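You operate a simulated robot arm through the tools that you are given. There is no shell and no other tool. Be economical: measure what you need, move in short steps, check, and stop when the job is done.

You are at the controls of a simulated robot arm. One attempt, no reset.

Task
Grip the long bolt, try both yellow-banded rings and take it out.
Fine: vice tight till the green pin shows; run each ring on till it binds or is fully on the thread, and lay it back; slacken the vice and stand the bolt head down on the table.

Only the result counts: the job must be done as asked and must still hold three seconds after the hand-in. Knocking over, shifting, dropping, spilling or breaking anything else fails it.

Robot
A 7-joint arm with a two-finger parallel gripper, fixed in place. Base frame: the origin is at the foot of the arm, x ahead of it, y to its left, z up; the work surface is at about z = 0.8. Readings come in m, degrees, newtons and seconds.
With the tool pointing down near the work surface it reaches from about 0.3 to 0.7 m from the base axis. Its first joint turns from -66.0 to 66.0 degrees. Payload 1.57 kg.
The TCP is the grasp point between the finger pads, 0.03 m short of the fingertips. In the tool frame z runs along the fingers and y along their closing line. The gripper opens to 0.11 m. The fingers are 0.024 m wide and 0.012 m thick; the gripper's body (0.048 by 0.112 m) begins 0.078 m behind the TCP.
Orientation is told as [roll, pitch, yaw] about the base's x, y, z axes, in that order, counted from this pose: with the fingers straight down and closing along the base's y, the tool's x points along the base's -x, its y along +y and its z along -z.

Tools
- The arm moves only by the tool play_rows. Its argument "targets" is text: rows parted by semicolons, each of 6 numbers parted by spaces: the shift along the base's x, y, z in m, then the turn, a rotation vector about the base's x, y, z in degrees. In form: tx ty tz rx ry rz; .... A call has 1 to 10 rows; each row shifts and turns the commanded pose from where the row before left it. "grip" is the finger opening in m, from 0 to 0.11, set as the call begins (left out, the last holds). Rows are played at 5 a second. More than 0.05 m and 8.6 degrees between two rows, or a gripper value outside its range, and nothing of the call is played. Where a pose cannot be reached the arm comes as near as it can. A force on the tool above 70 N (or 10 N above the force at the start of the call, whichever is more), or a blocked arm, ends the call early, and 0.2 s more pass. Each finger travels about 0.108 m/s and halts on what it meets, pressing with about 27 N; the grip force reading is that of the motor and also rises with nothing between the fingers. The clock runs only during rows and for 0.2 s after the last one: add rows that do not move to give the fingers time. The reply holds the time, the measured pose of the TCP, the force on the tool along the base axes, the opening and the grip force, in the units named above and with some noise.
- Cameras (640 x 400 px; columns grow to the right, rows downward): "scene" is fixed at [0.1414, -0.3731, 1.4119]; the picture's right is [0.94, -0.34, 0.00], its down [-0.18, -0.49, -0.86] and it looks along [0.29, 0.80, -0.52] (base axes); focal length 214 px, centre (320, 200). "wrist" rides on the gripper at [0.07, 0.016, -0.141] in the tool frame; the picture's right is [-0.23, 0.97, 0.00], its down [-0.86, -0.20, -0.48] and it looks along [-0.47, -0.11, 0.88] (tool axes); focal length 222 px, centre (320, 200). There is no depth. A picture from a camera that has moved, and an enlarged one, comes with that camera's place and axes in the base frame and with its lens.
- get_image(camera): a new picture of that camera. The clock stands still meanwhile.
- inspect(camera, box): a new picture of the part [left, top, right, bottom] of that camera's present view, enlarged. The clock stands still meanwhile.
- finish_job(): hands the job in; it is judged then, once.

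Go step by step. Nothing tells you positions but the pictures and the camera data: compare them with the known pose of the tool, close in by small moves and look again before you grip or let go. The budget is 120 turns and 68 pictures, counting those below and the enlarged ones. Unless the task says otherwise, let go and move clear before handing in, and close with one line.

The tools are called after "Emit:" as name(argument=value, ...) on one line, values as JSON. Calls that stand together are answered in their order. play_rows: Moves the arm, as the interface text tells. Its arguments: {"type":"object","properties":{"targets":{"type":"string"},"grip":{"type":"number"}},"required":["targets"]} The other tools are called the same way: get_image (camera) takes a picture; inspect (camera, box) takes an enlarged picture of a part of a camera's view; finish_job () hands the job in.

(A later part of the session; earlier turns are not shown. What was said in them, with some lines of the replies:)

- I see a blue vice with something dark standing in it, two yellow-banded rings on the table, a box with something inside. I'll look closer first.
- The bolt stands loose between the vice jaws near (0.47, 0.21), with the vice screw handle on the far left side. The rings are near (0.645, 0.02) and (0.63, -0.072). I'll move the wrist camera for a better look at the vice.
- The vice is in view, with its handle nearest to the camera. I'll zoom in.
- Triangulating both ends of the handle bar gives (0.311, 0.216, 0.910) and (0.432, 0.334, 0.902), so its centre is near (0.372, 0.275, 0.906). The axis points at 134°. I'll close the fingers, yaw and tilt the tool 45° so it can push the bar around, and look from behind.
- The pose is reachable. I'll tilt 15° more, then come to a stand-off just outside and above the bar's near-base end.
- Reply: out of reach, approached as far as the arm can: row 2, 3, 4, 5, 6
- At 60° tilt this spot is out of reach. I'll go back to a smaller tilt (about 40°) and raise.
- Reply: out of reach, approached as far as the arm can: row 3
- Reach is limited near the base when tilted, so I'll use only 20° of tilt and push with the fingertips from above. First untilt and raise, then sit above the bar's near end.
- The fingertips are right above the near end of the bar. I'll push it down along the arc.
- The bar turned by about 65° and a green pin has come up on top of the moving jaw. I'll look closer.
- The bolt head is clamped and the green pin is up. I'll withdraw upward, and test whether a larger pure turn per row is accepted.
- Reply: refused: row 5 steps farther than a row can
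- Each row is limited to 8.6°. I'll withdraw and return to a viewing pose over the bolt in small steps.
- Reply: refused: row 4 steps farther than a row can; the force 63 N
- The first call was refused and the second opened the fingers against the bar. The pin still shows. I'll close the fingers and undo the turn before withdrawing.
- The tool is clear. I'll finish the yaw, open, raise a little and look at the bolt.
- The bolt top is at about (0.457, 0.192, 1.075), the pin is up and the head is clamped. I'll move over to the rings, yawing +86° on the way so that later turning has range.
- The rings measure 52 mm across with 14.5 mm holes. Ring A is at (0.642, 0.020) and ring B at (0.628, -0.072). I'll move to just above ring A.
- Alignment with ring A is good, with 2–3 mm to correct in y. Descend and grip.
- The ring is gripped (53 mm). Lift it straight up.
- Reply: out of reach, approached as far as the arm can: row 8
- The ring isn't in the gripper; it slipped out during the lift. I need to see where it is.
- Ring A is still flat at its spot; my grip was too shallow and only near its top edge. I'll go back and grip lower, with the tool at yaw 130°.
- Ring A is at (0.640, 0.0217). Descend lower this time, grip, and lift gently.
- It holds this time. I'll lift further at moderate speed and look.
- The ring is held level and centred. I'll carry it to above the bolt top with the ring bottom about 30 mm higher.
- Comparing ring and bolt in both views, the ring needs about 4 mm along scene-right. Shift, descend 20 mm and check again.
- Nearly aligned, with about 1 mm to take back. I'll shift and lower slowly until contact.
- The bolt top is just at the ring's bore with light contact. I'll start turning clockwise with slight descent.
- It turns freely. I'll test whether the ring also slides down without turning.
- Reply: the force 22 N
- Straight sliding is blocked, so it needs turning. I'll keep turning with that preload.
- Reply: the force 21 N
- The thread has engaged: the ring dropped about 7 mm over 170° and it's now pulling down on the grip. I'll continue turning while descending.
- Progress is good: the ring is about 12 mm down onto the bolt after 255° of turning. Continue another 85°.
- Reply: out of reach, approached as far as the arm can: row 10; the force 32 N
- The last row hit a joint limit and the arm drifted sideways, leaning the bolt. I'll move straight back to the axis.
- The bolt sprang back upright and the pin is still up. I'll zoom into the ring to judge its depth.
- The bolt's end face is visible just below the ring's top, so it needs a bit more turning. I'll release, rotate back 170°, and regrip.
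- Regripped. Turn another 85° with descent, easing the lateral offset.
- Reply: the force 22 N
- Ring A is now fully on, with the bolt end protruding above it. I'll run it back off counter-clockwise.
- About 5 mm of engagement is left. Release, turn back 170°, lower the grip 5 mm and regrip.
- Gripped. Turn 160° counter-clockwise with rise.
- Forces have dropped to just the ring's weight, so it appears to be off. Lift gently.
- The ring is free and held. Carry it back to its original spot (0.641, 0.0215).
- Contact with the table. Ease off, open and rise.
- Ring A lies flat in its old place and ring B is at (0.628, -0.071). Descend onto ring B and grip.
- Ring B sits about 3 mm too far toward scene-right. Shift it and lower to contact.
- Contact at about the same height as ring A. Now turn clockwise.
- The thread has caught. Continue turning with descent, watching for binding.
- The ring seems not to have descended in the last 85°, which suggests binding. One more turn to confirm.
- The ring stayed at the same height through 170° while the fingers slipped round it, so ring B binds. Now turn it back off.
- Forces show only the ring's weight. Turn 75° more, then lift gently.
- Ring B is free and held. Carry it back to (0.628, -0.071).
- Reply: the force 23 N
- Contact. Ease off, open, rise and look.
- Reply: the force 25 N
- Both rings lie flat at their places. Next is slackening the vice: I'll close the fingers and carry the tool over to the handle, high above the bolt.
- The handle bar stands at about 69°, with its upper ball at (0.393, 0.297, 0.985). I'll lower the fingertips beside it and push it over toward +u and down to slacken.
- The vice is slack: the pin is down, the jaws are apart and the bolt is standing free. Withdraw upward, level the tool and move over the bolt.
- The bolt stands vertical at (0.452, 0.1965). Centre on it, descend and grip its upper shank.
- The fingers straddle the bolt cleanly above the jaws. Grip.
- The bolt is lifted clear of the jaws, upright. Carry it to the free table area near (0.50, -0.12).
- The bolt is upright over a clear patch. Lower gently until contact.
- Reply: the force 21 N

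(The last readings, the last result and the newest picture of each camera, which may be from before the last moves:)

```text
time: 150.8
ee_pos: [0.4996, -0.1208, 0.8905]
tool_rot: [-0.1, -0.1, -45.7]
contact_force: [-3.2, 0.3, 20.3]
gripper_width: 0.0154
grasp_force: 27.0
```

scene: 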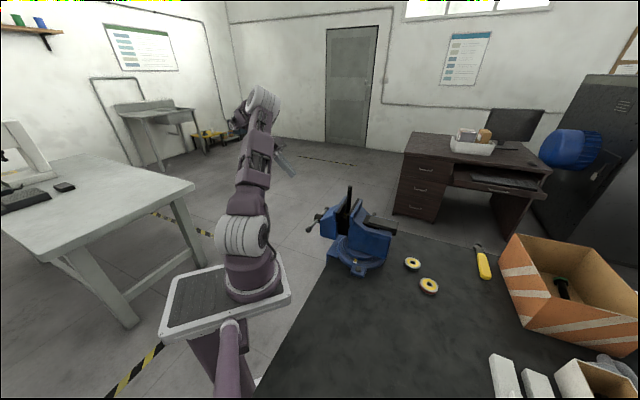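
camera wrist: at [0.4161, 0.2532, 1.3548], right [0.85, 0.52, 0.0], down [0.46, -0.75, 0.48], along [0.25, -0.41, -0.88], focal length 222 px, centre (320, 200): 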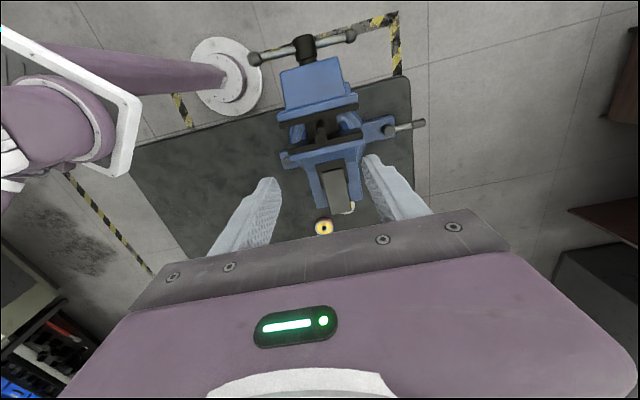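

Contact with the table. Ease off slightly and open slowly.

Emit:
play_rows(targets="0 0 0.0007 0 0 0;0 0 0 0 0 0")

Emit:
play_rows(targets="0 0 0 0 0 0;0 0 0 0 0 0;0 0 0 0 0 0", grip=0.06)

Emit:
play_rows(targets="0 0 0.02 0 0 0;0 0 0.03 0 0 0;0 0 0.04 0 0 0;0 0 0.04 0 0 0;0 0 0.04 0 0 0;0 0 0.04 0 0 0;-0.02 0.01 0.02 0 0 0;-0.03 0.02 0 0 0 0;-0.03 0.02 0 0 0 0;0 0 0 0 0 0")

Emit:
get_image(camera="scene")

```text
time: 151.4
ee_pos: [0.4984, -0.1203, 0.8912]
tool_rot: [0.0, -0.1, -45.6]
contact_force: [1.9, -3.4, 9.5]
gripper_width: 0.0153
grasp_force: 27.5
```

```text
time: 152.2
ee_pos: [0.4979, -0.1205, 0.89]
tool_rot: [0.0, 0.1, -45.6]
contact_force: [-0.2, -0.2, -0.6]
gripper_width: 0.06
grasp_force: 0.1
```

```text
time: 154.4
ee_pos: [0.4169, -0.0705, 1.1198]
tool_rot: [0.0, 0.1, -45.6]
contact_force: [0.6, -0.2, 0.4]
gripper_width: 0.06
grasp_force: 0.1
```

```text
4 pictures are left
```

scene: 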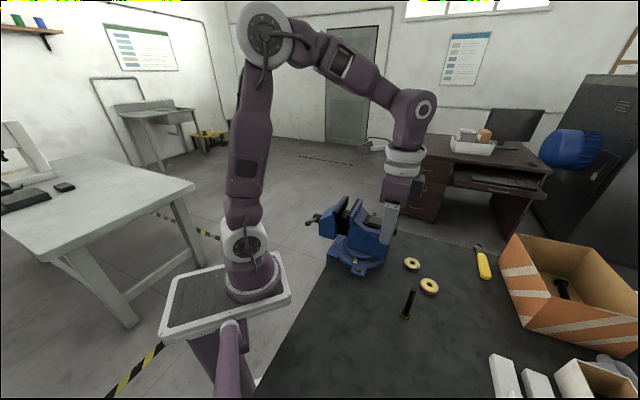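

Emit:
inspect(camera="scene", box=[310, 190, 470, 330])

```text
2.86 times, centred on (390, 260) of scene
camera zoom: at [0.1414, -0.3731, 1.4119], right [0.94, -0.34, 0.0], down [-0.18, -0.49, -0.86], along [0.29, 0.8, -0.52], focal length 613 px, centre (120, 29)
```

zoom: 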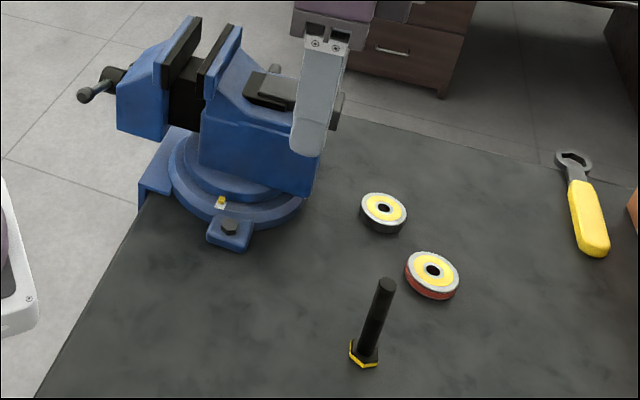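

The bolt stands head down on the table, both rings lie flat in their places, the vice is slack and the arm is clear. I'm handing in.

Emit:
finish_job()

```text
The job is handed in.
```

The job is handed in: the plain black-sided ring ran fully onto the bolt and the red-sided ring bound after about 2–3 mm. Both rings lie back within a few millimetres of where they were. The vice is slack and the bolt stands head down on the table, but the black ring slipped at its first lift and a joint limit briefly leaned the clamped bolt.
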